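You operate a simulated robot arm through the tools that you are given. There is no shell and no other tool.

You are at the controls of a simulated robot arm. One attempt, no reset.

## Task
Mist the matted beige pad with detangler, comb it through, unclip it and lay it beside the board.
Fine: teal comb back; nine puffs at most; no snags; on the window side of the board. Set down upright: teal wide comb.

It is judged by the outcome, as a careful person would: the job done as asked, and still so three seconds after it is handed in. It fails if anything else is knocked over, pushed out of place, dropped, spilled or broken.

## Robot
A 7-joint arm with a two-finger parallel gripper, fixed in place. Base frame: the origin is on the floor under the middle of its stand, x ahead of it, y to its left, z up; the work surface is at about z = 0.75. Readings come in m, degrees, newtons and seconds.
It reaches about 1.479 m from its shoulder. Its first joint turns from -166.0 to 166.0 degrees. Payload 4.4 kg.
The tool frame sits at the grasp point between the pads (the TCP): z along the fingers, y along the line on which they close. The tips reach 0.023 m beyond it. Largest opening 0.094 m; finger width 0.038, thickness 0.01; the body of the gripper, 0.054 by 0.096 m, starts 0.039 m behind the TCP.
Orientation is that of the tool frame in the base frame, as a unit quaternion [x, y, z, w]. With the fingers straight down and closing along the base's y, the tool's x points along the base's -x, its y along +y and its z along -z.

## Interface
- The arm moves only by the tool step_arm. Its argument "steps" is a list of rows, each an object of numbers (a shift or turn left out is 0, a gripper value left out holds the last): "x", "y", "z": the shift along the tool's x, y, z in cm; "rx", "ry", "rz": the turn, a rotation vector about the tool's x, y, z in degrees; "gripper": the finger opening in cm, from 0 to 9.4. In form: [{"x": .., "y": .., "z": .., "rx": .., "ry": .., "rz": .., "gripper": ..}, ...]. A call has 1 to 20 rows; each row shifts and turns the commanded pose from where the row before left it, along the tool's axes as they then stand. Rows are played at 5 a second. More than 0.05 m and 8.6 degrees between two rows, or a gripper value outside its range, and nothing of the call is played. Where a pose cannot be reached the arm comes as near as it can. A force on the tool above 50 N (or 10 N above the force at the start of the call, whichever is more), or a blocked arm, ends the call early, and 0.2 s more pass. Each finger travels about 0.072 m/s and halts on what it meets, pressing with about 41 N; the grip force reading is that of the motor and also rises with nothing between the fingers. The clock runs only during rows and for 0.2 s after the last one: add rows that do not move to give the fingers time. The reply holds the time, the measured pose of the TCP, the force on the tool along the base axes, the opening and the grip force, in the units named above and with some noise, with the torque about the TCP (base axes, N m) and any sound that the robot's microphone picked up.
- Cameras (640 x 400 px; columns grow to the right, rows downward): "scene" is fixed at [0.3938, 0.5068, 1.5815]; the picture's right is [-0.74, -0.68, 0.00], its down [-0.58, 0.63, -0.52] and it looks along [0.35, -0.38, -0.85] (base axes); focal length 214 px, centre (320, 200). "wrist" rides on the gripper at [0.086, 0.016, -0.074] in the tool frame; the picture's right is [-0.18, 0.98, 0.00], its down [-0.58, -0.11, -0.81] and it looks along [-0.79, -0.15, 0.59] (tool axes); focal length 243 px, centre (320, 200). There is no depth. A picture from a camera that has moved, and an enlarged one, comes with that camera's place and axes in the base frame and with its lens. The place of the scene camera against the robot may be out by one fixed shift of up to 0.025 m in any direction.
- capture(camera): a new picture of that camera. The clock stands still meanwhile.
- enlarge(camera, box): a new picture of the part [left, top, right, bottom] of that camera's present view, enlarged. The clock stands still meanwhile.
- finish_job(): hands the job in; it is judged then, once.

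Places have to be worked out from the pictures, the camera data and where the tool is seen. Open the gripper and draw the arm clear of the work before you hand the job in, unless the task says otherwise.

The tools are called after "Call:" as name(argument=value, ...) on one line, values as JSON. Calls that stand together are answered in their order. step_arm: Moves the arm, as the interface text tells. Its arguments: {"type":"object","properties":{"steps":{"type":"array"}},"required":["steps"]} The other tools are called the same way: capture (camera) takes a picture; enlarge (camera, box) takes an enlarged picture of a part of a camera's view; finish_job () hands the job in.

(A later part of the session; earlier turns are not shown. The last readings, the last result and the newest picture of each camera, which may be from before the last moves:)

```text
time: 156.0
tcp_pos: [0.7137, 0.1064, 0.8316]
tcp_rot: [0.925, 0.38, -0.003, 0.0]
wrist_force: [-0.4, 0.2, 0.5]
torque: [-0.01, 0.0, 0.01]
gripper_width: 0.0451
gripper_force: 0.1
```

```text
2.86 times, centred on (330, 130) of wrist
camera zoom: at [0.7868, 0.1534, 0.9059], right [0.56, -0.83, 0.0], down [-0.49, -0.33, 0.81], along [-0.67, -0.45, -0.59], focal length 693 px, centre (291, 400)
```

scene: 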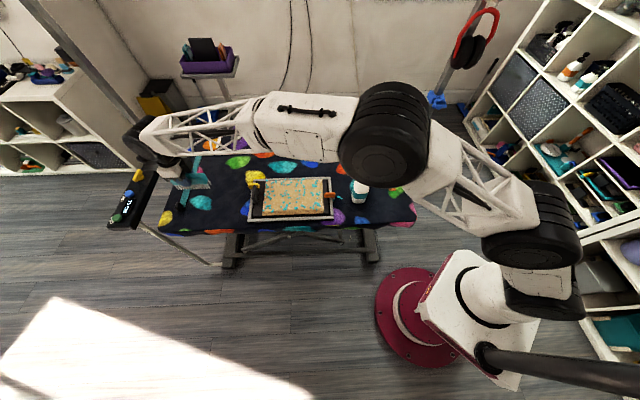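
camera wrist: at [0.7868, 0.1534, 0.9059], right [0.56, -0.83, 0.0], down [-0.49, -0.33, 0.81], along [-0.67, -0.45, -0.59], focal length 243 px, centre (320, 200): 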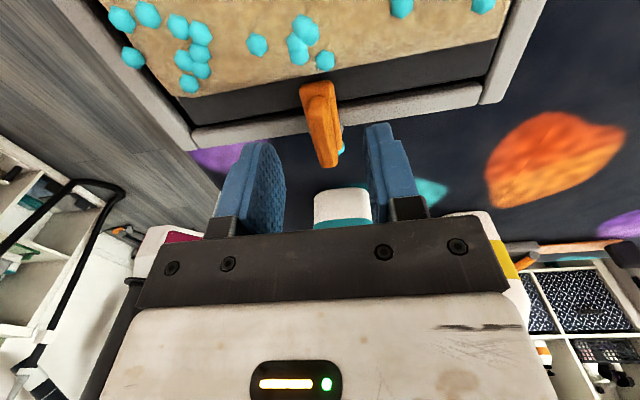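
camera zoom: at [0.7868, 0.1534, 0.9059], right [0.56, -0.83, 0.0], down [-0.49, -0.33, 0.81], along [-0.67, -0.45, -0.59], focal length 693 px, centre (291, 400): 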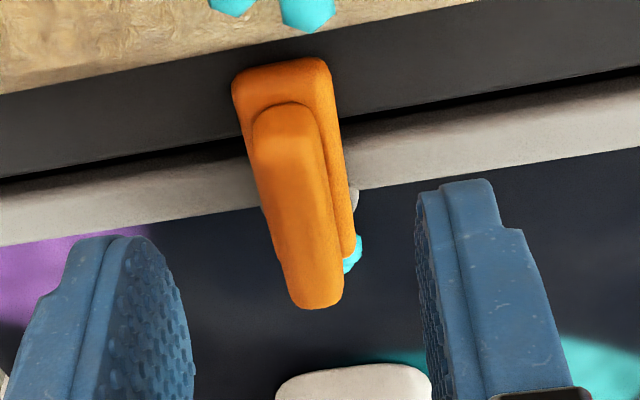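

The ridge lies at b ≈ −0.0015 m, a from −0.138 to −0.185; I shift 3 mm, descend 2 cm and narrow the fingers around it with some slack.

Call:
step_arm(steps=[{"y": 0.3}, {"z": 1.2}, {"z": 0.9}, {}, {"gripper": 3.2}, {"gripper": 2.4}, {}])

Call:
enlarge(camera="wrist", box=[240, 60, 420, 200])

```text
time: 157.6
tcp_pos: [0.7172, 0.1032, 0.8097]
tcp_rot: [0.925, 0.38, -0.004, 0.0]
wrist_force: [0.9, -0.6, 0.2]
torque: [0.02, -0.01, -0.02]
gripper_width: 0.0241
gripper_force: 0.0
```

```text
2.86 times, centred on (330, 130) of wrist
camera zoom: at [0.7899, 0.1507, 0.884], right [0.56, -0.83, 0.0], down [-0.49, -0.33, 0.81], along [-0.67, -0.45, -0.59], focal length 693 px, centre (291, 400)
```

zoom: 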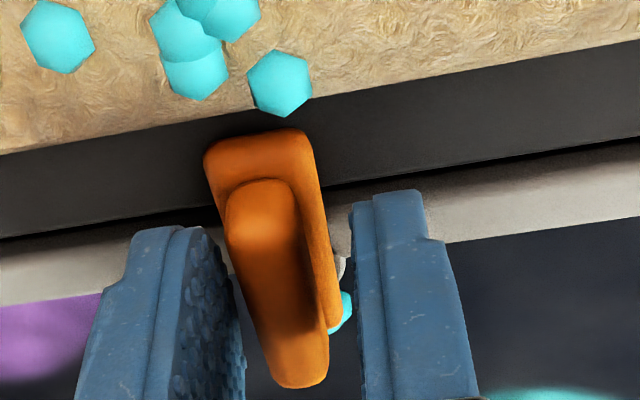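

The ridge sits between the fingers, slightly toward the near-side finger. I re-centre by 3 mm, narrow a bit more, and swing it in 8° steps about the post, inner end toward the near side.

Call:
step_arm(steps=[{"y": -0.3}, {"gripper": 2.0}, {}])

Call:
step_arm(steps=[{"x": -0.02, "y": -0.28, "rz": -8}, {"x": -0.02, "y": -0.28, "rz": -8}, {"x": -0.02, "y": -0.28, "rz": -8}, {}])

Call:
enlarge(camera="wrist", box=[240, 60, 420, 200])

Call:
enlarge(camera="scene", box=[310, 165, 370, 215])

```text
time: 158.4
tcp_pos: [0.7149, 0.1053, 0.8106]
tcp_rot: [0.925, 0.38, -0.003, -0.001]
wrist_force: [0.3, -0.3, -0.7]
torque: [0.01, 0.0, -0.02]
gripper_width: 0.02
gripper_force: 0.0
```

```text
time: 159.4
tcp_pos: [0.708, 0.1086, 0.8103]
tcp_rot: [0.825, 0.565, -0.003, -0.001]
wrist_force: [1.3, -0.4, -0.8]
torque: [0.01, -0.05, -0.03]
gripper_width: 0.0205
gripper_force: 1.0
```

```text
2.86 times, centred on (330, 130) of wrist
camera zoom: at [0.7547, 0.1827, 0.884], right [0.85, -0.53, -0.01], down [-0.31, -0.5, 0.81], along [-0.43, -0.68, -0.59], focal length 693 px, centre (291, 400)
```

zoom: 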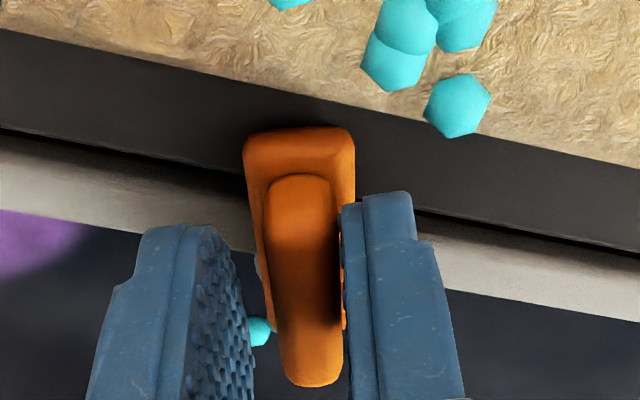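

```text
8.00 times, centred on (340, 190) of scene
camera zoom: at [0.3938, 0.5068, 1.5815], right [-0.74, -0.68, 0.0], down [-0.58, 0.63, -0.52], along [0.35, -0.38, -0.85], focal length 1716 px, centre (160, 280)
```

zoom: 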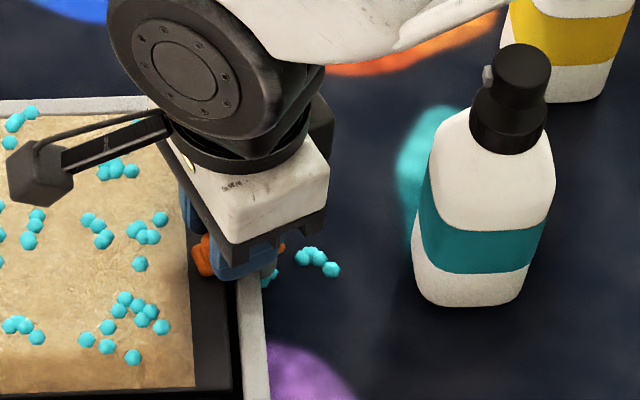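

The tab is turning with the gripper at almost no force. I continue the swing.

Call:
step_arm(steps=[{"x": -0.02, "y": -0.28, "rz": -8}, {"x": -0.02, "y": -0.28, "rz": -8}, {"x": -0.02, "y": -0.28, "rz": -8}, {"x": -0.02, "y": -0.28, "rz": -8}, {}])

Call:
enlarge(camera="wrist", box=[240, 60, 420, 200])

```text
time: 160.6
tcp_pos: [0.6978, 0.1092, 0.8106]
tcp_rot: [0.638, 0.77, -0.002, -0.002]
wrist_force: [1.7, -0.3, -0.2]
torque: [0.0, 0.0, -0.01]
gripper_width: 0.0207
gripper_force: 0.6
```

```text
2.86 times, centred on (330, 130) of wrist
camera zoom: at [0.6971, 0.1969, 0.8851], right [1.0, 0.0, -0.01], down [0.01, -0.59, 0.81], along [0.0, -0.81, -0.59], focal length 693 px, centre (291, 400)
```

zoom: 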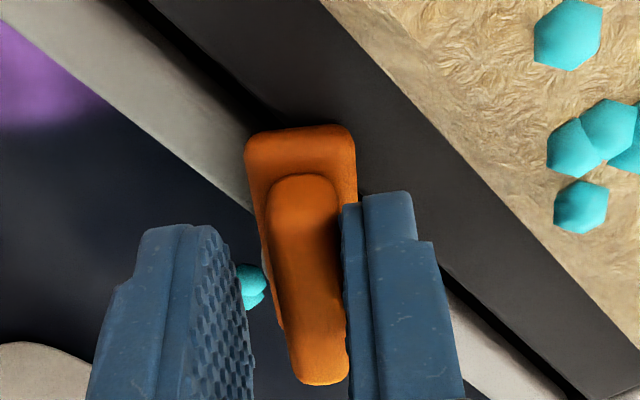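

About 56° turned; the tab's end is leaving the backing. I continue to about 95°.

Call:
step_arm(steps=[{"x": -0.02, "y": -0.28, "rz": -8}, {"x": -0.02, "y": -0.28, "rz": -8}, {"x": -0.02, "y": -0.28, "rz": -8}, {"x": -0.02, "y": -0.28, "rz": -8}, {"x": -0.02, "y": -0.28, "rz": -7}, {}])

Call:
enlarge(camera="wrist", box=[240, 60, 420, 200])

Call:
enlarge(camera="scene", box=[310, 165, 370, 215])

```text
time: 162.0
tcp_pos: [0.6851, 0.1036, 0.8106]
tcp_rot: [0.345, 0.939, -0.001, -0.002]
wrist_force: [7.1, 5.0, 2.1]
torque: [0.16, -0.18, -0.13]
gripper_width: 0.0236
gripper_force: 3.8
```

```text
2.86 times, centred on (330, 130) of wrist
camera zoom: at [0.6298, 0.1708, 0.885], right [0.78, 0.63, 0.0], down [0.38, -0.46, 0.8], along [0.51, -0.63, -0.59], focal length 693 px, centre (291, 400)
```

zoom: 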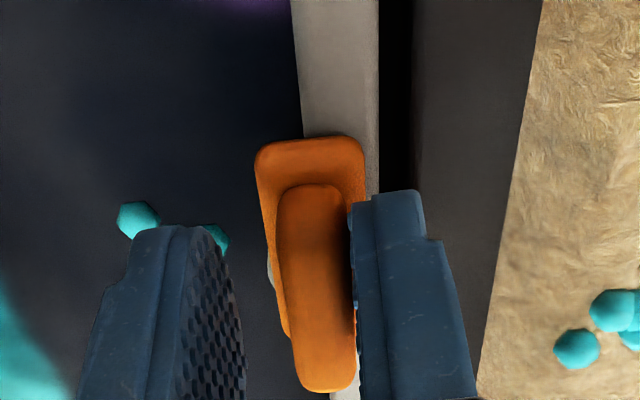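

```text
8.00 times, centred on (340, 190) of scene
camera zoom: at [0.3938, 0.5068, 1.5815], right [-0.74, -0.68, 0.0], down [-0.58, 0.63, -0.52], along [0.35, -0.38, -0.85], focal length 1716 px, centre (160, 280)
```

zoom: 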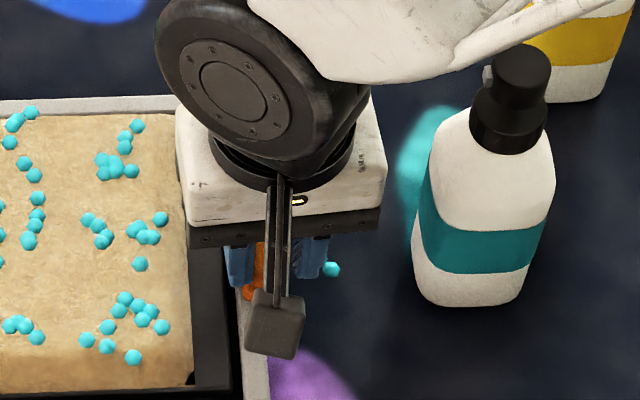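

The tab is now parallel to the frame and clear of the backing, with a light stop felt at about 90°. I open slightly and lift away.

Call:
step_arm(steps=[{"gripper": 3.2}, {"z": -2}, {"z": -4}, {"z": -4}, {"z": -4}, {}])

Call:
enlarge(camera="scene", box=[230, 155, 350, 230])

Call:
capture(camera="wrist")

```text
time: 163.4
tcp_pos: [0.6848, 0.1037, 0.9521]
tcp_rot: [0.345, 0.939, -0.002, -0.003]
wrist_force: [-0.3, -0.2, -0.1]
torque: [0.01, 0.06, 0.01]
gripper_width: 0.0319
gripper_force: 0.0
```

```text
5.33 times, centred on (290, 192) of scene
camera zoom: at [0.3938, 0.5068, 1.5815], right [-0.74, -0.68, 0.0], down [-0.58, 0.63, -0.52], along [0.35, -0.38, -0.85], focal length 1144 px, centre (480, 240)
```

zoom: 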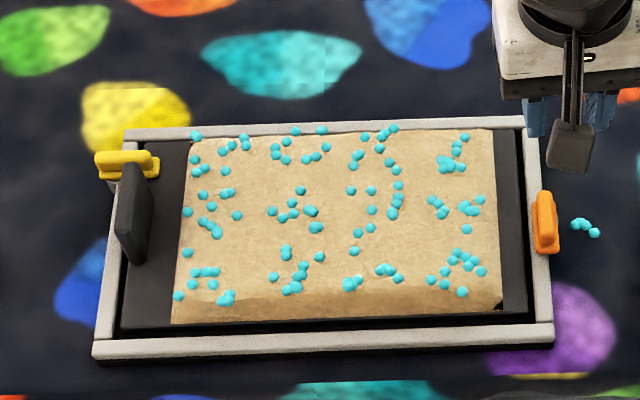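

```text
taken
camera wrist: at [0.6299, 0.1707, 1.0265], right [0.78, 0.63, -0.01], down [0.38, -0.46, 0.8], along [0.5, -0.63, -0.59], focal length 243 px, centre (320, 200)
```

wrist: 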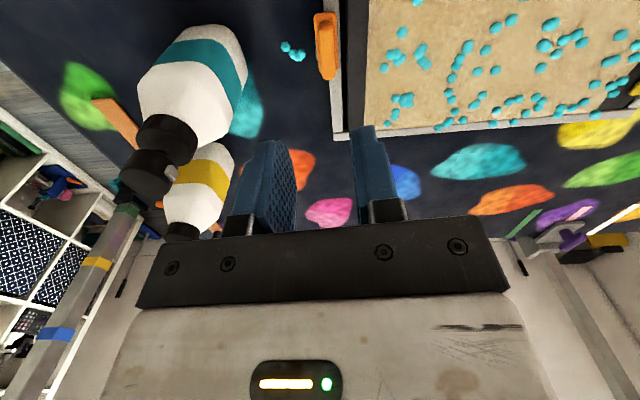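

The orange clip is open. I rise a little, turn the tool back square to the yellow tab and move above it.

Call:
step_arm(steps=[{"z": -4}, {"rz": 8}, {"rz": 8}, {"rz": 8}, {"rz": 8}, {"rz": 8}, {"rz": 8}, {"rz": 8}, {"rz": 8}, {"rz": 8}, {"rz": 8}, {"rz": 8}, {"rz": 7}, {}])

Call:
step_arm(steps=[{"x": 4.48, "y": 1.03}, {"x": 4.48, "y": 1.03}, {"x": 4.48, "y": 1.03}, {"x": 4.48, "y": 1.03}, {"x": 4.48, "y": 1.03}, {"x": 4.48, "y": 1.03}, {"x": 4.48, "y": 1.03}, {"x": 4.48, "y": 1.03}, {"z": 4, "gripper": 4.5}, {"z": 4}, {}])

Call:
enlarge(camera="wrist", box=[240, 0, 440, 150])

```text
time: 166.4
tcp_pos: [0.6844, 0.1033, 0.9918]
tcp_rot: [0.926, 0.378, -0.003, 0.0]
wrist_force: [0.6, -0.1, 0.3]
torque: [0.01, -0.01, -0.01]
gripper_width: 0.0319
gripper_force: 0.1
```

```text
time: 168.8
tcp_pos: [0.9962, 0.297, 0.9083]
tcp_rot: [0.925, 0.38, -0.003, -0.001]
wrist_force: [0.0, -0.4, 0.0]
torque: [-0.02, 0.02, 0.01]
gripper_width: 0.045
gripper_force: 0.1
```

```text
2.67 times, centred on (340, 75) of wrist
camera zoom: at [1.0701, 0.3448, 0.9826], right [0.56, -0.83, 0.0], down [-0.49, -0.33, 0.81], along [-0.67, -0.45, -0.59], focal length 647 px, centre (267, 533)
```

zoom: 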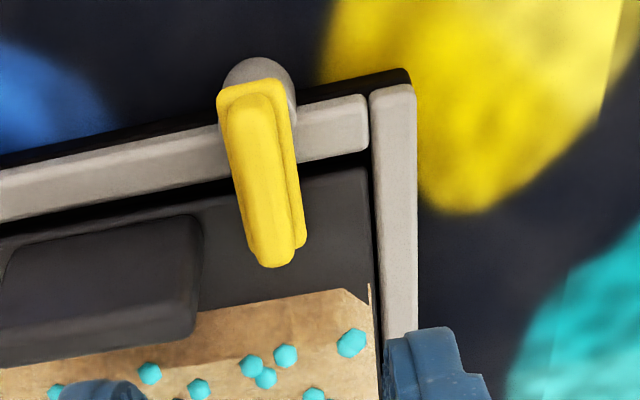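

The yellow ridge lies at b ≈ 0.060, a from 0.151 to 0.195, with its post near a = 0.189. I shift 5 mm inward, narrow the opening to keep clear of the handle, and descend part way.

Call:
step_arm(steps=[{"x": -0.4, "gripper": 2.8}, {"z": 4}, {"z": 3.5}, {}])

Call:
enlarge(camera="wrist", box=[240, 40, 420, 200])

```text
time: 169.8
tcp_pos: [0.995, 0.293, 0.8343]
tcp_rot: [0.925, 0.38, -0.004, 0.0]
wrist_force: [0.0, -0.2, 0.1]
torque: [0.0, 0.01, -0.02]
gripper_width: 0.0282
gripper_force: 0.0
```

```text
2.50 times, centred on (330, 120) of wrist
camera zoom: at [1.069, 0.3417, 0.9071], right [0.56, -0.83, 0.0], down [-0.49, -0.33, 0.81], along [-0.67, -0.45, -0.59], focal length 606 px, centre (295, 400)
```

zoom: 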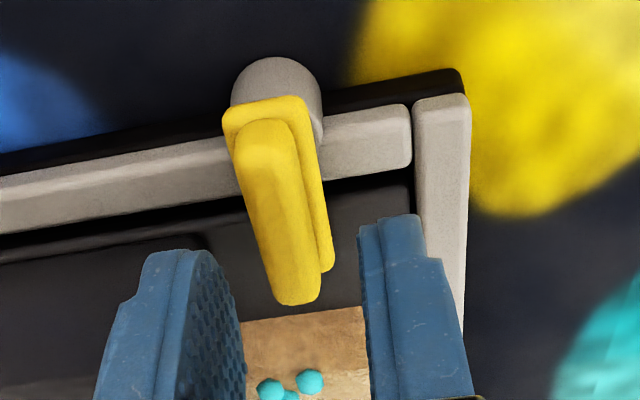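

The ridge is centred under the fingers. I go down the last 2.3 cm and narrow around it.

Call:
step_arm(steps=[{"y": -0.1, "z": 1.3}, {"z": 1.0}, {}, {"gripper": 2.0}, {}])

Call:
enlarge(camera="wrist", box=[240, 40, 420, 200])

```text
time: 171.0
tcp_pos: [0.995, 0.2946, 0.8096]
tcp_rot: [0.926, 0.379, -0.003, -0.001]
wrist_force: [-0.3, -0.7, -0.4]
torque: [-0.01, 0.02, 0.01]
gripper_width: 0.0198
gripper_force: 0.1
```

```text
2.50 times, centred on (330, 120) of wrist
camera zoom: at [1.0682, 0.3427, 0.8837], right [0.56, -0.83, 0.0], down [-0.49, -0.33, 0.81], along [-0.67, -0.45, -0.59], focal length 606 px, centre (295, 400)
```

zoom: 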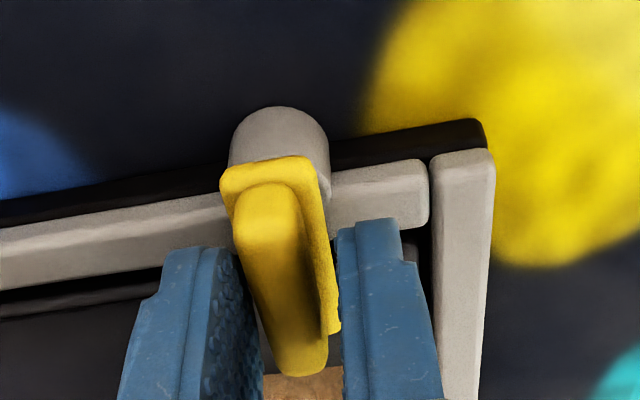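

The ridge is caged. I swing the yellow tab in 8° steps about its post, inner end toward the window side, away from the handle.

Call:
step_arm(steps=[{"x": 0.016, "y": 0.24, "rz": -8}, {"x": 0.016, "y": 0.24, "rz": -8}, {"x": 0.016, "y": 0.24, "rz": -8}, {}])

Call:
enlarge(camera="wrist", box=[240, 40, 420, 200])

```text
time: 172.0
tcp_pos: [1.0002, 0.2911, 0.8116]
tcp_rot: [0.826, 0.564, -0.002, -0.002]
wrist_force: [-6.7, 5.0, 2.1]
torque: [0.18, 0.15, 0.06]
gripper_width: 0.0238
gripper_force: 4.3
```

```text
2.50 times, centred on (330, 120) of wrist
camera zoom: at [1.0474, 0.365, 0.8844], right [0.85, -0.53, 0.0], down [-0.31, -0.5, 0.81], along [-0.43, -0.68, -0.59], focal length 606 px, centre (295, 400)
```

zoom: 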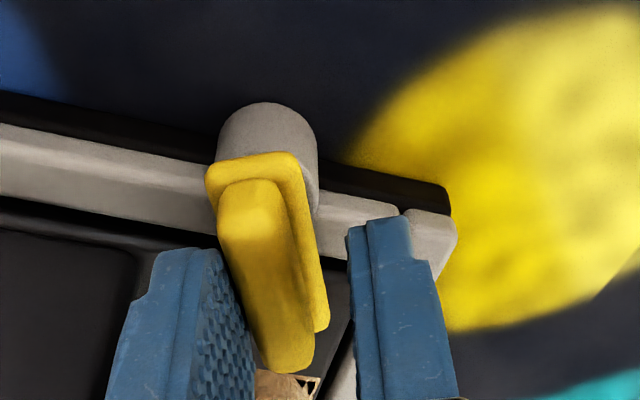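

Resistance rose to about 8 N. I check from the scene camera whether the yellow tab has actually turned.

Call:
enlarge(camera="scene", box=[235, 165, 285, 210])

Call:
enlarge(camera="wrist", box=[200, 0, 460, 200])

```text
8.89 times, centred on (260, 188) of scene
camera zoom: at [0.3938, 0.5068, 1.5815], right [-0.74, -0.68, 0.0], down [-0.58, 0.63, -0.52], along [0.35, -0.38, -0.85], focal length 1906 px, centre (853, 311)
```

zoom: 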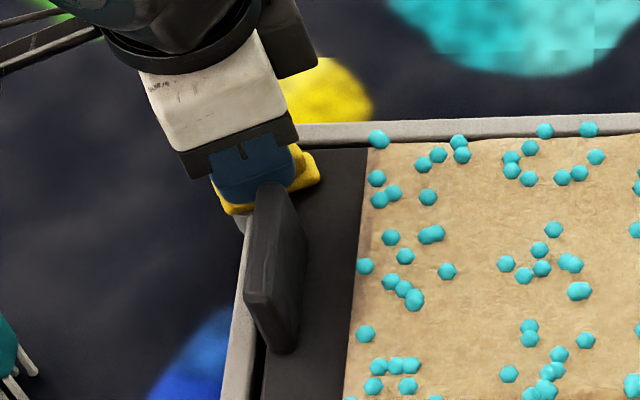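

```text
2.00 times, centred on (330, 100) of wrist
camera zoom: at [1.0474, 0.365, 0.8844], right [0.85, -0.53, 0.0], down [-0.31, -0.5, 0.81], along [-0.43, -0.68, -0.59], focal length 485 px, centre (300, 400)
```

zoom: 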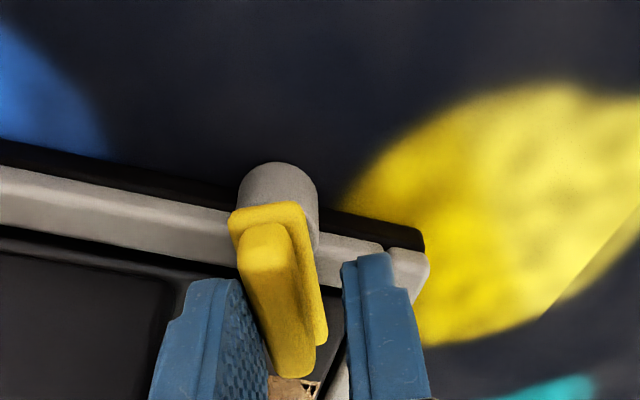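

The tab has turned about 20°, with the fingers' slack taken up. I turn a little further to see whether it is friction or a stop.

Call:
step_arm(steps=[{"x": 0.01, "y": 0.15, "rz": -5}, {}])

Call:
enlarge(camera="wrist", box=[200, 0, 460, 200])

```text
time: 172.6
tcp_pos: [1.0006, 0.2898, 0.8104]
tcp_rot: [0.8, 0.599, -0.003, -0.002]
wrist_force: [-6.5, 3.0, -1.5]
torque: [0.07, 0.09, 0.05]
gripper_width: 0.0231
gripper_force: 2.9
```

```text
2.00 times, centred on (330, 100) of wrist
camera zoom: at [1.0419, 0.3678, 0.8843], right [0.89, -0.45, -0.01], down [-0.26, -0.53, 0.81], along [-0.37, -0.72, -0.59], focal length 485 px, centre (300, 400)
```

zoom: 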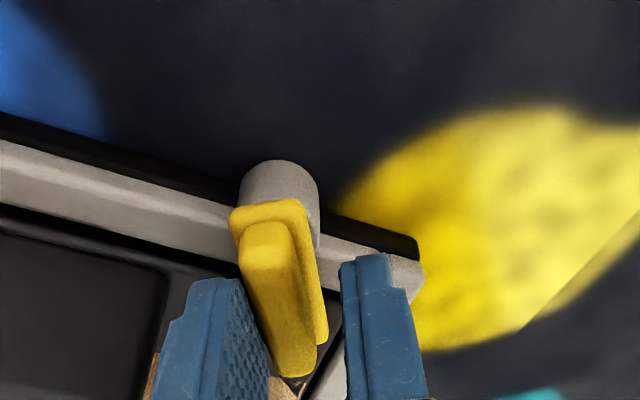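

Force did not rise and the tab follows, so it is just friction. I continue the swing.

Call:
step_arm(steps=[{"x": 0.016, "y": 0.23, "rz": -8}, {"x": 0.016, "y": 0.23, "rz": -8}, {"x": 0.016, "y": 0.23, "rz": -8}, {}])

Call:
enlarge(camera="wrist", box=[200, 0, 460, 200])

```text
time: 173.6
tcp_pos: [1.0076, 0.2907, 0.8106]
tcp_rot: [0.658, 0.753, -0.002, -0.002]
wrist_force: [-11.2, 0.6, 0.4]
torque: [0.0, 0.22, 0.12]
gripper_width: 0.0249
gripper_force: 4.7
```

```text
2.00 times, centred on (330, 100) of wrist
camera zoom: at [1.0134, 0.3768, 0.8849], right [1.0, -0.05, -0.01], down [-0.02, -0.59, 0.81], along [-0.04, -0.81, -0.59], focal length 485 px, centre (300, 400)
```

zoom: 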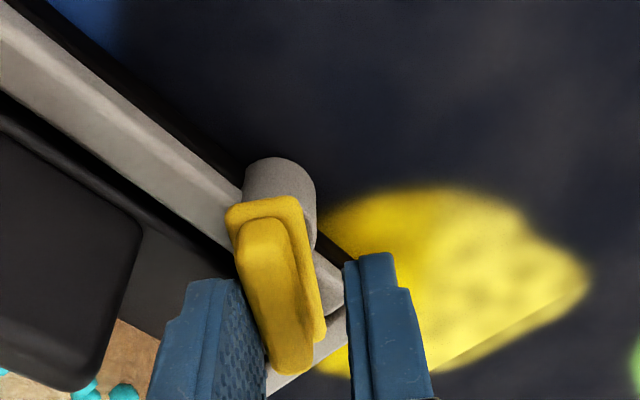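

It keeps turning at about 11 N, now around 50°. I continue to about 90°.

Call:
step_arm(steps=[{"x": 0.016, "y": 0.21, "rz": -8}, {"x": 0.016, "y": 0.21, "rz": -8}, {}])

Call:
step_arm(steps=[{"x": 0.016, "y": 0.21, "rz": -8}, {"x": 0.016, "y": 0.21, "rz": -8}, {}])

Call:
enlarge(camera="wrist", box=[200, 0, 460, 200])

Call:
enlarge(camera="scene", box=[235, 165, 285, 210])

```text
time: 174.4
tcp_pos: [1.0125, 0.2917, 0.8115]
tcp_rot: [0.547, 0.837, -0.002, -0.002]
wrist_force: [-11.5, -2.3, 1.7]
torque: [-0.06, 0.2, 0.07]
gripper_width: 0.0253
gripper_force: 5.6
```

```text
time: 175.2
tcp_pos: [1.0166, 0.2928, 0.8098]
tcp_rot: [0.425, 0.905, -0.002, -0.003]
wrist_force: [-9.5, -5.2, 2.9]
torque: [-0.12, 0.12, 0.09]
gripper_width: 0.0251
gripper_force: 5.4
```

```text
2.00 times, centred on (330, 100) of wrist
camera zoom: at [0.9743, 0.3689, 0.8847], right [0.87, 0.49, -0.01], down [0.29, -0.52, 0.8], along [0.39, -0.71, -0.59], focal length 485 px, centre (300, 400)
```

zoom: 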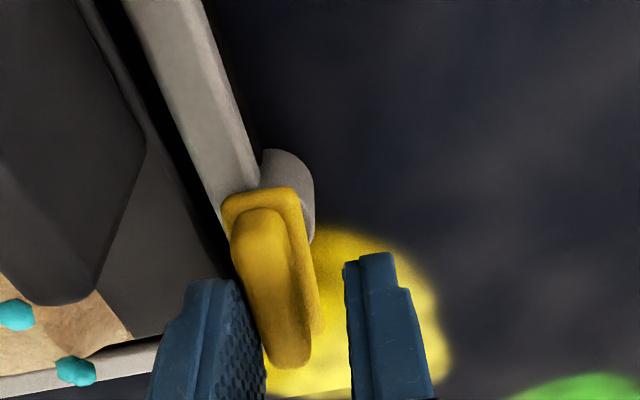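

```text
8.89 times, centred on (260, 188) of scene
camera zoom: at [0.3938, 0.5068, 1.5815], right [-0.74, -0.68, 0.0], down [-0.58, 0.63, -0.52], along [0.35, -0.38, -0.85], focal length 1906 px, centre (853, 311)
```

zoom: 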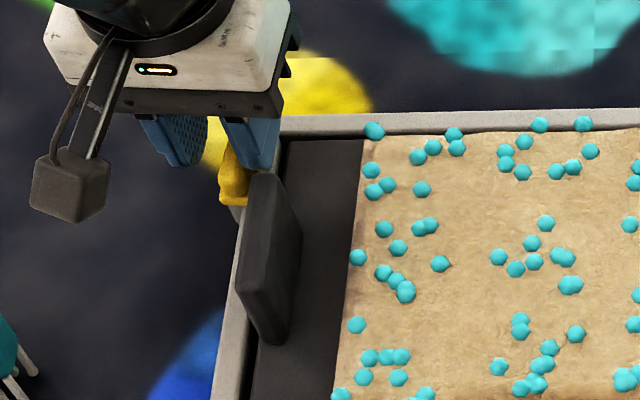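

The yellow tab is nearly parallel to the frame, though the board slid a few millimetres from the push. I open, lift straight up and look before doing more.

Call:
step_arm(steps=[{"gripper": 3.2}, {"z": -2}, {"z": -4}, {"z": -4}, {"z": -3}, {}])

Call:
capture(camera="wrist")

Call:
enlarge(camera="wrist", box=[220, 0, 420, 120])

Call:
enlarge(camera="scene", box=[235, 165, 285, 210])

```text
time: 176.6
tcp_pos: [1.0176, 0.2933, 0.942]
tcp_rot: [0.426, 0.905, -0.002, -0.003]
wrist_force: [-0.3, -0.8, -0.4]
torque: [0.02, -0.01, 0.01]
gripper_width: 0.0321
gripper_force: 0.0
```

```text
taken
camera wrist: at [0.9742, 0.3677, 1.0152], right [0.87, 0.48, -0.01], down [0.29, -0.52, 0.8], along [0.39, -0.71, -0.59], focal length 243 px, centre (320, 200)
```

wrist: 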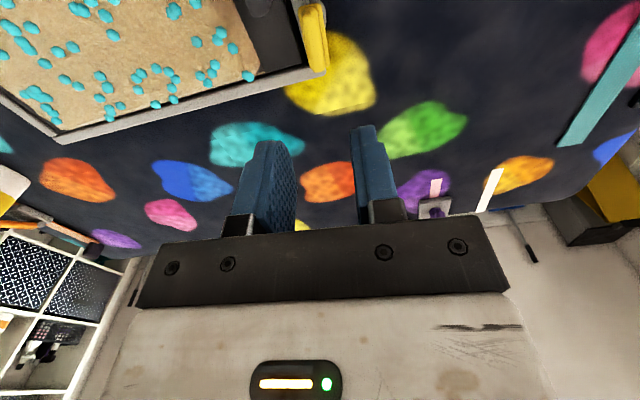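

```text
3.20 times, centred on (320, 60) of wrist
camera zoom: at [0.9742, 0.3677, 1.0152], right [0.87, 0.48, -0.01], down [0.29, -0.52, 0.8], along [0.39, -0.71, -0.59], focal length 776 px, centre (320, 648)
```

zoom: 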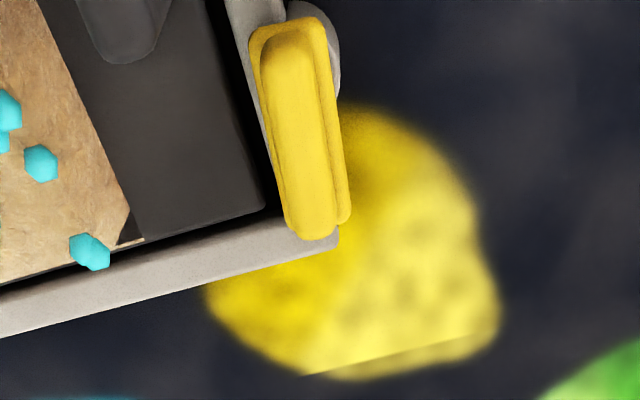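

```text
8.89 times, centred on (260, 188) of scene
camera zoom: at [0.3938, 0.5068, 1.5815], right [-0.74, -0.68, 0.0], down [-0.58, 0.63, -0.52], along [0.35, -0.38, -0.85], focal length 1906 px, centre (853, 311)
```

zoom: 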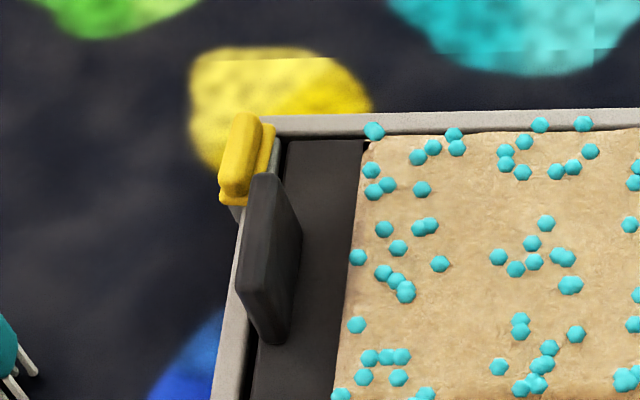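

Both tabs are now parallel to the frame and clear of the backing. I square the tool to the board with the fingers closing along its length and move over the dark handle.

Call:
step_arm(steps=[{"rz": -5.3}, {"x": 3.7, "y": -2.1, "gripper": 5}, {"x": 3.7, "y": -2.1}, {}])

Call:
capture(camera="wrist")

Call:
enlarge(camera="wrist", box=[240, 0, 420, 120])

```text
time: 177.6
tcp_pos: [0.9321, 0.3154, 0.9408]
tcp_rot: [0.384, 0.923, -0.002, -0.003]
wrist_force: [1.2, 0.0, -0.8]
torque: [0.0, -0.01, 0.03]
gripper_width: 0.0501
gripper_force: 0.0
```

```text
taken
camera wrist: at [0.8832, 0.3868, 1.0154], right [0.83, 0.56, -0.01], down [0.34, -0.49, 0.8], along [0.45, -0.67, -0.59], focal length 243 px, centre (320, 200)
```

wrist: 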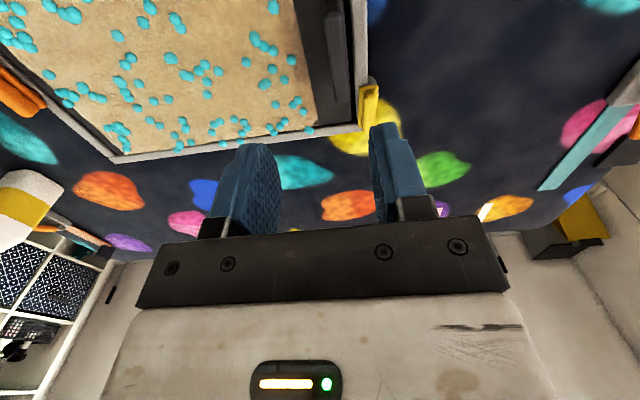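

```text
3.33 times, centred on (330, 60) of wrist
camera zoom: at [0.8832, 0.3868, 1.0154], right [0.83, 0.56, -0.01], down [0.34, -0.49, 0.8], along [0.45, -0.67, -0.59], focal length 809 px, centre (287, 667)
```

zoom: 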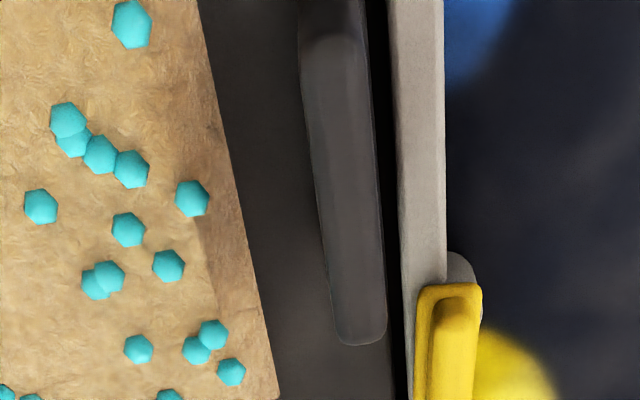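

The handle's centre line is at a ≈ 0.156, about 1.2 cm thick and 7 cm wide. I shift 1.2 cm, then descend with the fingers straddling it.

Call:
step_arm(steps=[{"x": -0.2, "y": 1.2}, {"z": 4}, {"z": 4}, {"z": 3}, {"z": 1.5}, {}])

Call:
enlarge(camera="wrist", box=[200, 0, 460, 200])

Call:
enlarge(camera="scene", box=[235, 165, 285, 210])

```text
time: 179.0
tcp_pos: [0.944, 0.324, 0.8156]
tcp_rot: [0.383, 0.924, -0.002, -0.003]
wrist_force: [0.5, 0.4, -0.5]
torque: [0.02, -0.01, 0.0]
gripper_width: 0.0498
gripper_force: 0.0
```

```text
2.00 times, centred on (330, 100) of wrist
camera zoom: at [0.8953, 0.3945, 0.8908], right [0.83, 0.56, -0.01], down [0.34, -0.49, 0.8], along [0.45, -0.67, -0.59], focal length 485 px, centre (300, 400)
```

zoom: 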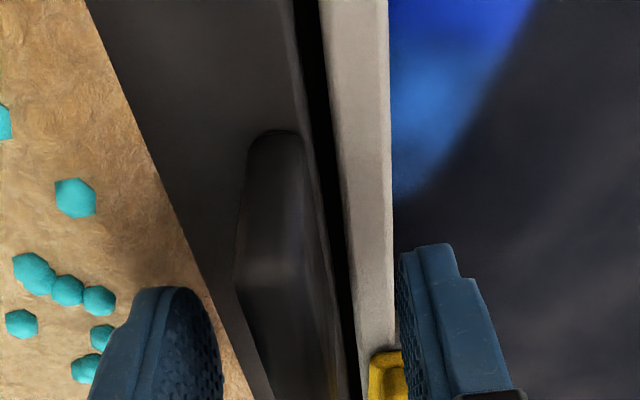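

```text
8.89 times, centred on (260, 188) of scene
camera zoom: at [0.3938, 0.5068, 1.5815], right [-0.74, -0.68, 0.0], down [-0.58, 0.63, -0.52], along [0.35, -0.38, -0.85], focal length 1906 px, centre (853, 311)
```

zoom: 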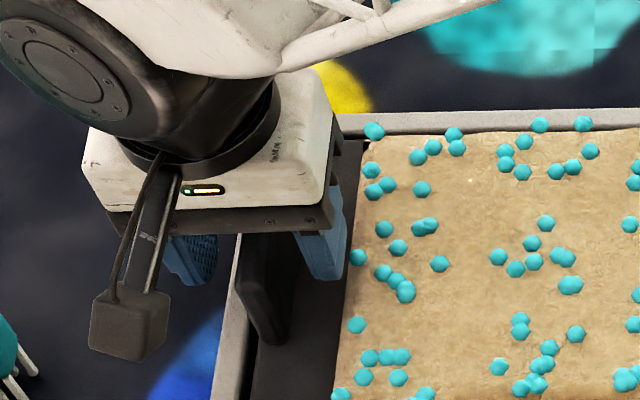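

The handle is between the fingers, about 4 mm off centre. I centre, narrow the opening so the inner finger clears the pad's edge, and go lower.

Call:
step_arm(steps=[{"y": -0.35}, {"gripper": 3.2}, {}, {"z": 0.6}, {"z": 0.5}, {}])

Call:
enlarge(camera="wrist", box=[200, 0, 460, 200])

```text
time: 180.4
tcp_pos: [0.941, 0.3205, 0.8052]
tcp_rot: [0.384, 0.923, -0.002, -0.002]
wrist_force: [-0.4, -0.5, -1.1]
torque: [0.03, -0.01, 0.01]
gripper_width: 0.0317
gripper_force: 0.0
```

```text
2.00 times, centred on (330, 100) of wrist
camera zoom: at [0.8918, 0.392, 0.8801], right [0.83, 0.56, -0.01], down [0.34, -0.49, 0.8], along [0.45, -0.67, -0.59], focal length 485 px, centre (300, 400)
```

zoom: 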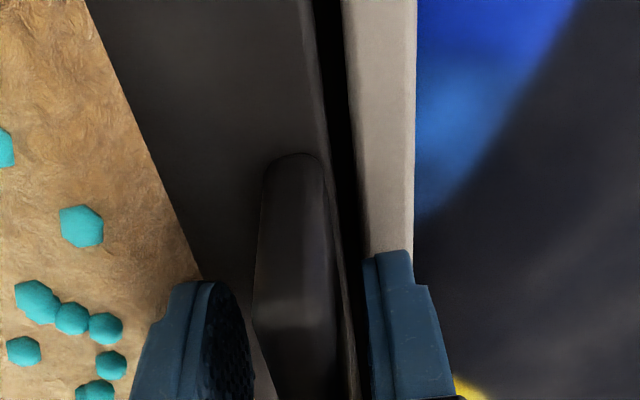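

Call:
step_arm(steps=[{"z": 0.3}, {}, {"gripper": 2}, {"gripper": 1}, {"gripper": 0.6}, {"gripper": 0.6}, {}])

Call:
enlarge(camera="scene", box=[235, 155, 345, 230])

```text
time: 182.0
tcp_pos: [0.9411, 0.3206, 0.8035]
tcp_rot: [0.383, 0.924, -0.001, -0.001]
wrist_force: [-1.9, 2.3, 2.3]
torque: [0.52, -0.21, -1.11]
gripper_width: 0.0137
gripper_force: 40.1
```

```text
5.33 times, centred on (290, 192) of scene
camera zoom: at [0.3938, 0.5068, 1.5815], right [-0.74, -0.68, 0.0], down [-0.58, 0.63, -0.52], along [0.35, -0.38, -0.85], focal length 1144 px, centre (480, 240)
```

zoom: 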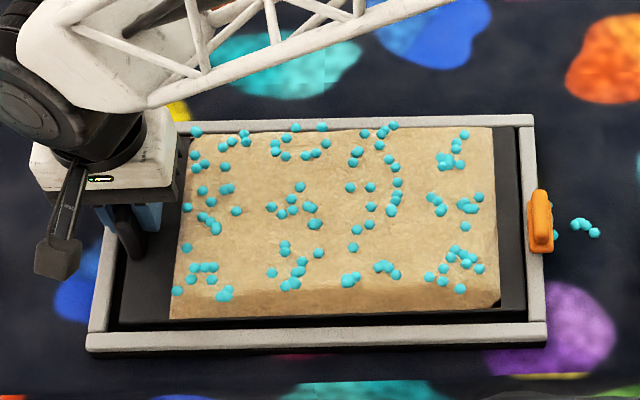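

The handle is gripped at 1.4 cm, but there is a twist of −1.1 N·m, so the tool is slightly out of line with it. I turn the tool a degree to relieve the twist before lifting.

Call:
step_arm(steps=[{"rz": 1}, {}])

```text
time: 182.6
tcp_pos: [0.9412, 0.3199, 0.8029]
tcp_rot: [0.391, 0.92, -0.001, -0.002]
wrist_force: [-1.7, -1.4, 1.5]
torque: [0.11, -0.17, 0.0]
gripper_width: 0.0138
gripper_force: 41.3
```

The twist is gone. I lift slowly and watch whether the pad comes up level and free.

Call:
step_arm(steps=[{"z": -0.4}, {"z": -0.4}, {"z": -0.4}, {"z": -0.4}, {"z": -0.4}, {}])

Call:
enlarge(camera="scene", box=[235, 155, 345, 230])

```text
time: 184.0
tcp_pos: [0.9424, 0.3202, 0.8222]
tcp_rot: [0.392, 0.92, -0.002, -0.003]
wrist_force: [0.2, -0.1, -2.7]
torque: [0.2, -0.19, -0.01]
gripper_width: 0.0137
gripper_force: 40.8
```

```text
5.33 times, centred on (290, 192) of scene
camera zoom: at [0.3938, 0.5068, 1.5815], right [-0.74, -0.68, 0.0], down [-0.58, 0.63, -0.52], along [0.35, -0.38, -0.85], focal length 1144 px, centre (480, 240)
```

zoom: 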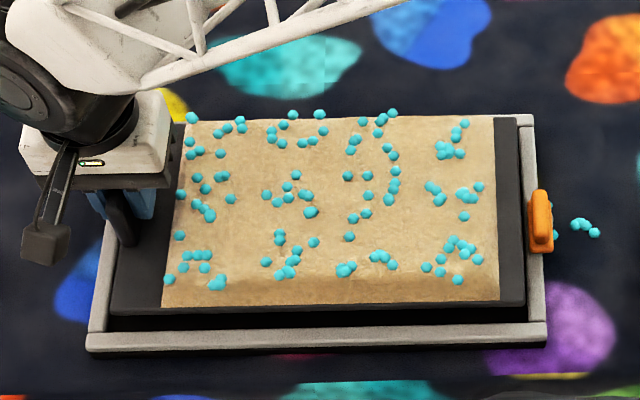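

The pad comes up nearly level with about 2.7 N of weight and leaves the frame. I raise it further and carry it toward the window side.

Call:
step_arm(steps=[{"z": -1}, {"z": -1.5}, {"z": -2}, {"z": -2}, {}])

Call:
enlarge(camera="scene", box=[220, 130, 360, 230])

```text
time: 185.2
tcp_pos: [0.9414, 0.3197, 0.8879]
tcp_rot: [0.392, 0.92, -0.002, -0.003]
wrist_force: [-0.8, 0.1, -2.0]
torque: [0.18, -0.23, 0.01]
gripper_width: 0.0139
gripper_force: 40.4
```

```text
4.00 times, centred on (290, 180) of scene
camera zoom: at [0.3938, 0.5068, 1.5815], right [-0.74, -0.68, 0.0], down [-0.58, 0.63, -0.52], along [0.35, -0.38, -0.85], focal length 858 px, centre (440, 280)
```

zoom: 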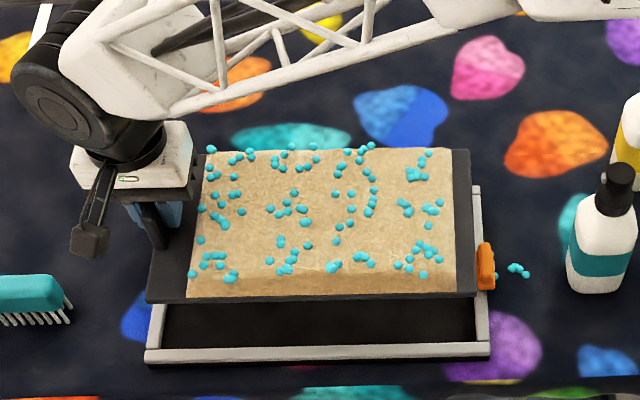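

The pad is level and well clear. I move it 24 cm toward the window.

Call:
step_arm(steps=[{"x": -2}, {"x": -3}, {"x": -3.5}, {"x": -3.5}, {"x": -3.5}, {"x": -3.5}, {"x": -3}, {"x": -2}, {}])

Call:
capture(camera="scene")

Call:
enlarge(camera="scene", box=[200, 110, 360, 230])

Call:
capture(camera="wrist")

```text
time: 187.2
tcp_pos: [1.1098, 0.1465, 0.8857]
tcp_rot: [0.392, 0.92, -0.001, -0.002]
wrist_force: [0.0, 0.5, -1.3]
torque: [0.19, -0.22, 0.02]
gripper_width: 0.0138
gripper_force: 41.4
```

```text
taken
```

scene: 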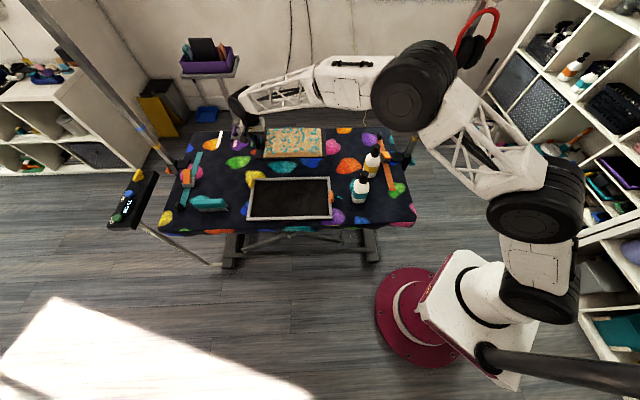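

```text
3.33 times, centred on (280, 170) of scene
camera zoom: at [0.3938, 0.5068, 1.5815], right [-0.74, -0.68, 0.0], down [-0.58, 0.63, -0.52], along [0.35, -0.38, -0.85], focal length 715 px, centre (453, 300)
```

zoom: 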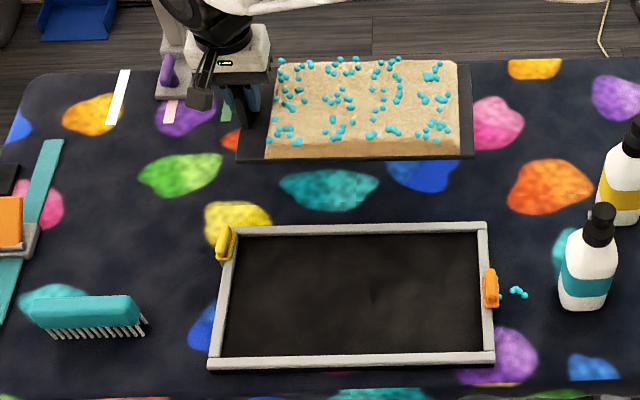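

```text
taken
camera wrist: at [1.0611, 0.2196, 0.9606], right [0.84, 0.55, -0.01], down [0.33, -0.49, 0.8], along [0.44, -0.67, -0.59], focal length 243 px, centre (320, 200)
```

wrist: 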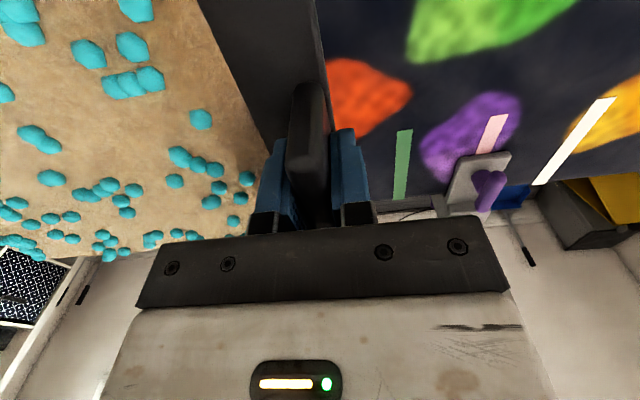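

The pad hangs level beyond the board's window edge with clear table under it. I lower it toward the table.

Call:
step_arm(steps=[{"x": 0.8, "z": 2}, {"z": 2}, {"z": 2}, {"z": 1.5}, {"z": 0.5}, {}])

Call:
enlarge(camera="scene", box=[200, 110, 360, 230])

```text
time: 188.6
tcp_pos: [1.1048, 0.1544, 0.808]
tcp_rot: [0.391, 0.92, -0.003, -0.002]
wrist_force: [-0.6, 0.7, -2.7]
torque: [0.19, -0.23, 0.03]
gripper_width: 0.0137
gripper_force: 40.9
```

```text
3.33 times, centred on (280, 170) of scene
camera zoom: at [0.3938, 0.5068, 1.5815], right [-0.74, -0.68, 0.0], down [-0.58, 0.63, -0.52], along [0.35, -0.38, -0.85], focal length 715 px, centre (453, 300)
```

zoom: 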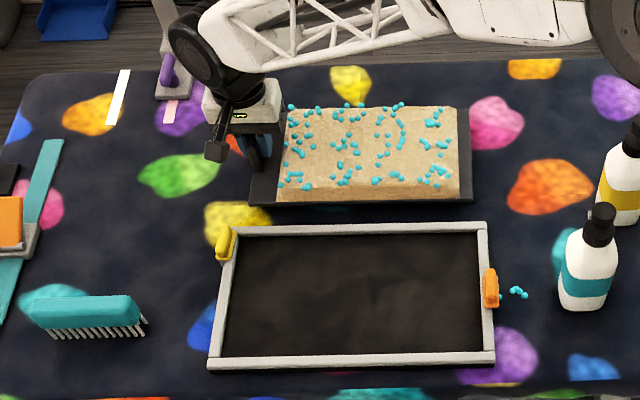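

The pad is a few centimetres from the board's window edge and near the table. I lower in small steps until it touches down.

Call:
step_arm(steps=[{"z": 0.3}, {"z": 0.3}, {}])

Call:
step_arm(steps=[{"z": 0.3}, {"z": 0.3}, {}])

```text
time: 189.4
tcp_pos: [1.1019, 0.1539, 0.8014]
tcp_rot: [0.392, 0.92, -0.002, -0.003]
wrist_force: [-0.4, 0.8, -2.4]
torque: [0.18, -0.21, 0.0]
gripper_width: 0.014
gripper_force: 41.0
```

```text
time: 190.2
tcp_pos: [1.1019, 0.1541, 0.7949]
tcp_rot: [0.391, 0.92, -0.001, -0.003]
wrist_force: [0.2, 0.0, -1.5]
torque: [0.2, -0.18, 0.01]
gripper_width: 0.014
gripper_force: 40.7
```

Call:
step_arm(steps=[{"z": 0.25}, {"z": 0.25}, {}])

Call:
step_arm(steps=[{"z": 0.2}, {}])

```text
time: 191.0
tcp_pos: [1.1022, 0.1542, 0.7903]
tcp_rot: [0.392, 0.92, 0.0, -0.002]
wrist_force: [-5.8, 3.4, 16.5]
torque: [1.13, 0.56, 0.18]
gripper_width: 0.0139
gripper_force: 41.4
```

```text
time: 191.6
tcp_pos: [1.1026, 0.153, 0.7895]
tcp_rot: [0.391, 0.921, -0.001, -0.002]
wrist_force: [-5.3, 6.5, 36.2]
torque: [0.15, -0.14, 0.04]
gripper_width: 0.0138
gripper_force: 40.7
```

The pad is down on the table. I ease off the load and open the fingers slowly.

Call:
step_arm(steps=[{"z": -0.25}, {}, {"gripper": 1.6}, {"gripper": 2.0}, {"gripper": 2.6}, {"gripper": 3.2}, {}, {}])

Call:
enlarge(camera="scene", box=[200, 110, 360, 230])

Call:
enlarge(camera="wrist", box=[200, 0, 460, 200])

```text
time: 193.4
tcp_pos: [1.1033, 0.1537, 0.7888]
tcp_rot: [0.392, 0.92, -0.001, -0.002]
wrist_force: [0.1, 0.1, 1.3]
torque: [-0.02, -0.01, -0.03]
gripper_width: 0.0319
gripper_force: 0.1
```

```text
3.33 times, centred on (280, 170) of scene
camera zoom: at [0.3938, 0.5068, 1.5815], right [-0.74, -0.68, 0.0], down [-0.58, 0.63, -0.52], along [0.35, -0.38, -0.85], focal length 715 px, centre (453, 300)
```

zoom: 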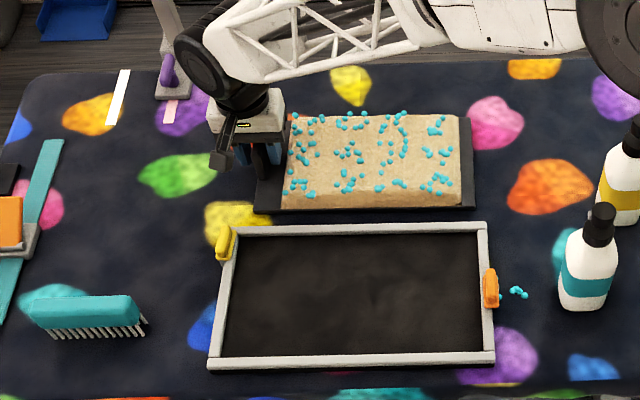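

```text
2.00 times, centred on (330, 100) of wrist
camera zoom: at [1.0545, 0.226, 0.8641], right [0.84, 0.55, -0.01], down [0.33, -0.49, 0.8], along [0.44, -0.67, -0.59], focal length 485 px, centre (300, 400)
```

zoom: 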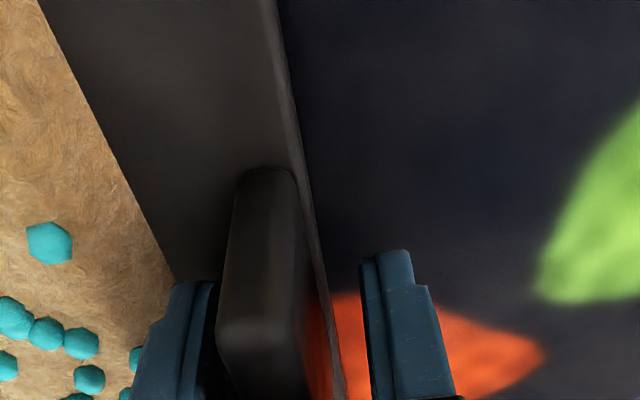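

The pad lies flat beside the board on the window side. The handle is close to one finger, so I centre by 5 mm and then rise straight up.

Call:
step_arm(steps=[{"y": -0.5}, {}, {"z": -1}, {"z": -2}, {"z": -4}, {"z": -4}, {"z": -4}, {}])

Call:
enlarge(camera="scene", box=[200, 110, 360, 230])

Call:
capture(camera="wrist")

```text
time: 195.2
tcp_pos: [1.0984, 0.1488, 0.9381]
tcp_rot: [0.392, 0.92, -0.002, -0.002]
wrist_force: [-0.1, 0.2, -0.2]
torque: [-0.01, -0.01, -0.01]
gripper_width: 0.032
gripper_force: 0.0
```

```text
3.33 times, centred on (280, 170) of scene
camera zoom: at [0.3938, 0.5068, 1.5815], right [-0.74, -0.68, 0.0], down [-0.58, 0.63, -0.52], along [0.35, -0.38, -0.85], focal length 715 px, centre (453, 300)
```

zoom: 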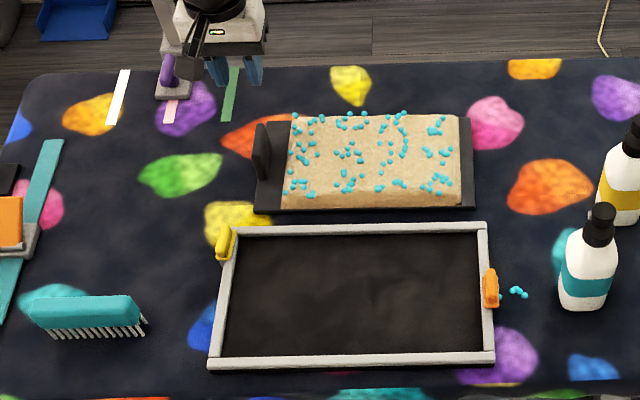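

```text
taken
camera wrist: at [1.0511, 0.2214, 1.0128], right [0.84, 0.55, -0.01], down [0.33, -0.49, 0.8], along [0.44, -0.67, -0.59], focal length 243 px, centre (320, 200)
```

wrist: 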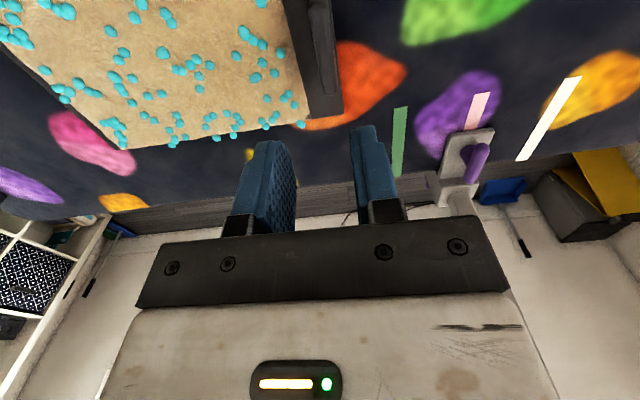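

The pad lies flat on the window side. I raise the arm clear and compare the whole table with the starting picture.

Call:
step_arm(steps=[{"z": -4, "gripper": 9.4}, {"z": -4}, {"z": -4}, {"z": -4}, {"x": 4.5}, {"x": 4.5}, {"x": 4.5}, {"x": 4.5}, {"x": 4.5}, {"x": 4.5}, {}])

Call:
enlarge(camera="scene", box=[150, 120, 420, 280])

Call:
capture(camera="scene")

```text
time: 197.6
tcp_pos: [0.9146, 0.3431, 1.0995]
tcp_rot: [0.392, 0.92, -0.002, -0.002]
wrist_force: [0.2, -0.1, -0.1]
torque: [0.02, -0.03, 0.03]
gripper_width: 0.0941
gripper_force: 0.2
```

```text
2.37 times, centred on (285, 200) of scene
camera zoom: at [0.3938, 0.5068, 1.5815], right [-0.74, -0.68, 0.0], down [-0.58, 0.63, -0.52], along [0.35, -0.38, -0.85], focal length 508 px, centre (403, 200)
```

zoom: 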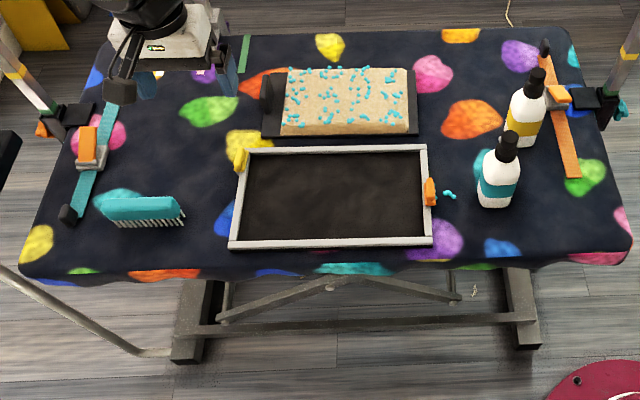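

```text
taken
```

scene: 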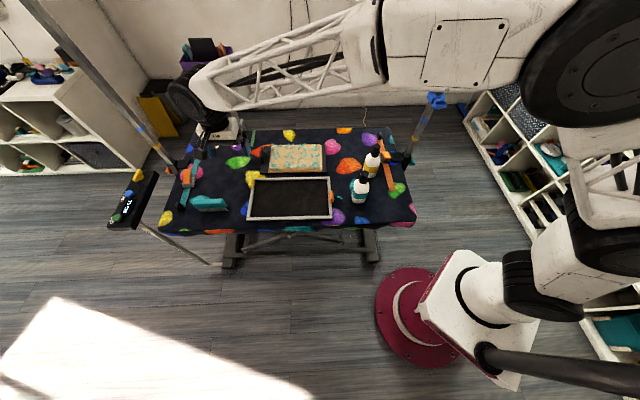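

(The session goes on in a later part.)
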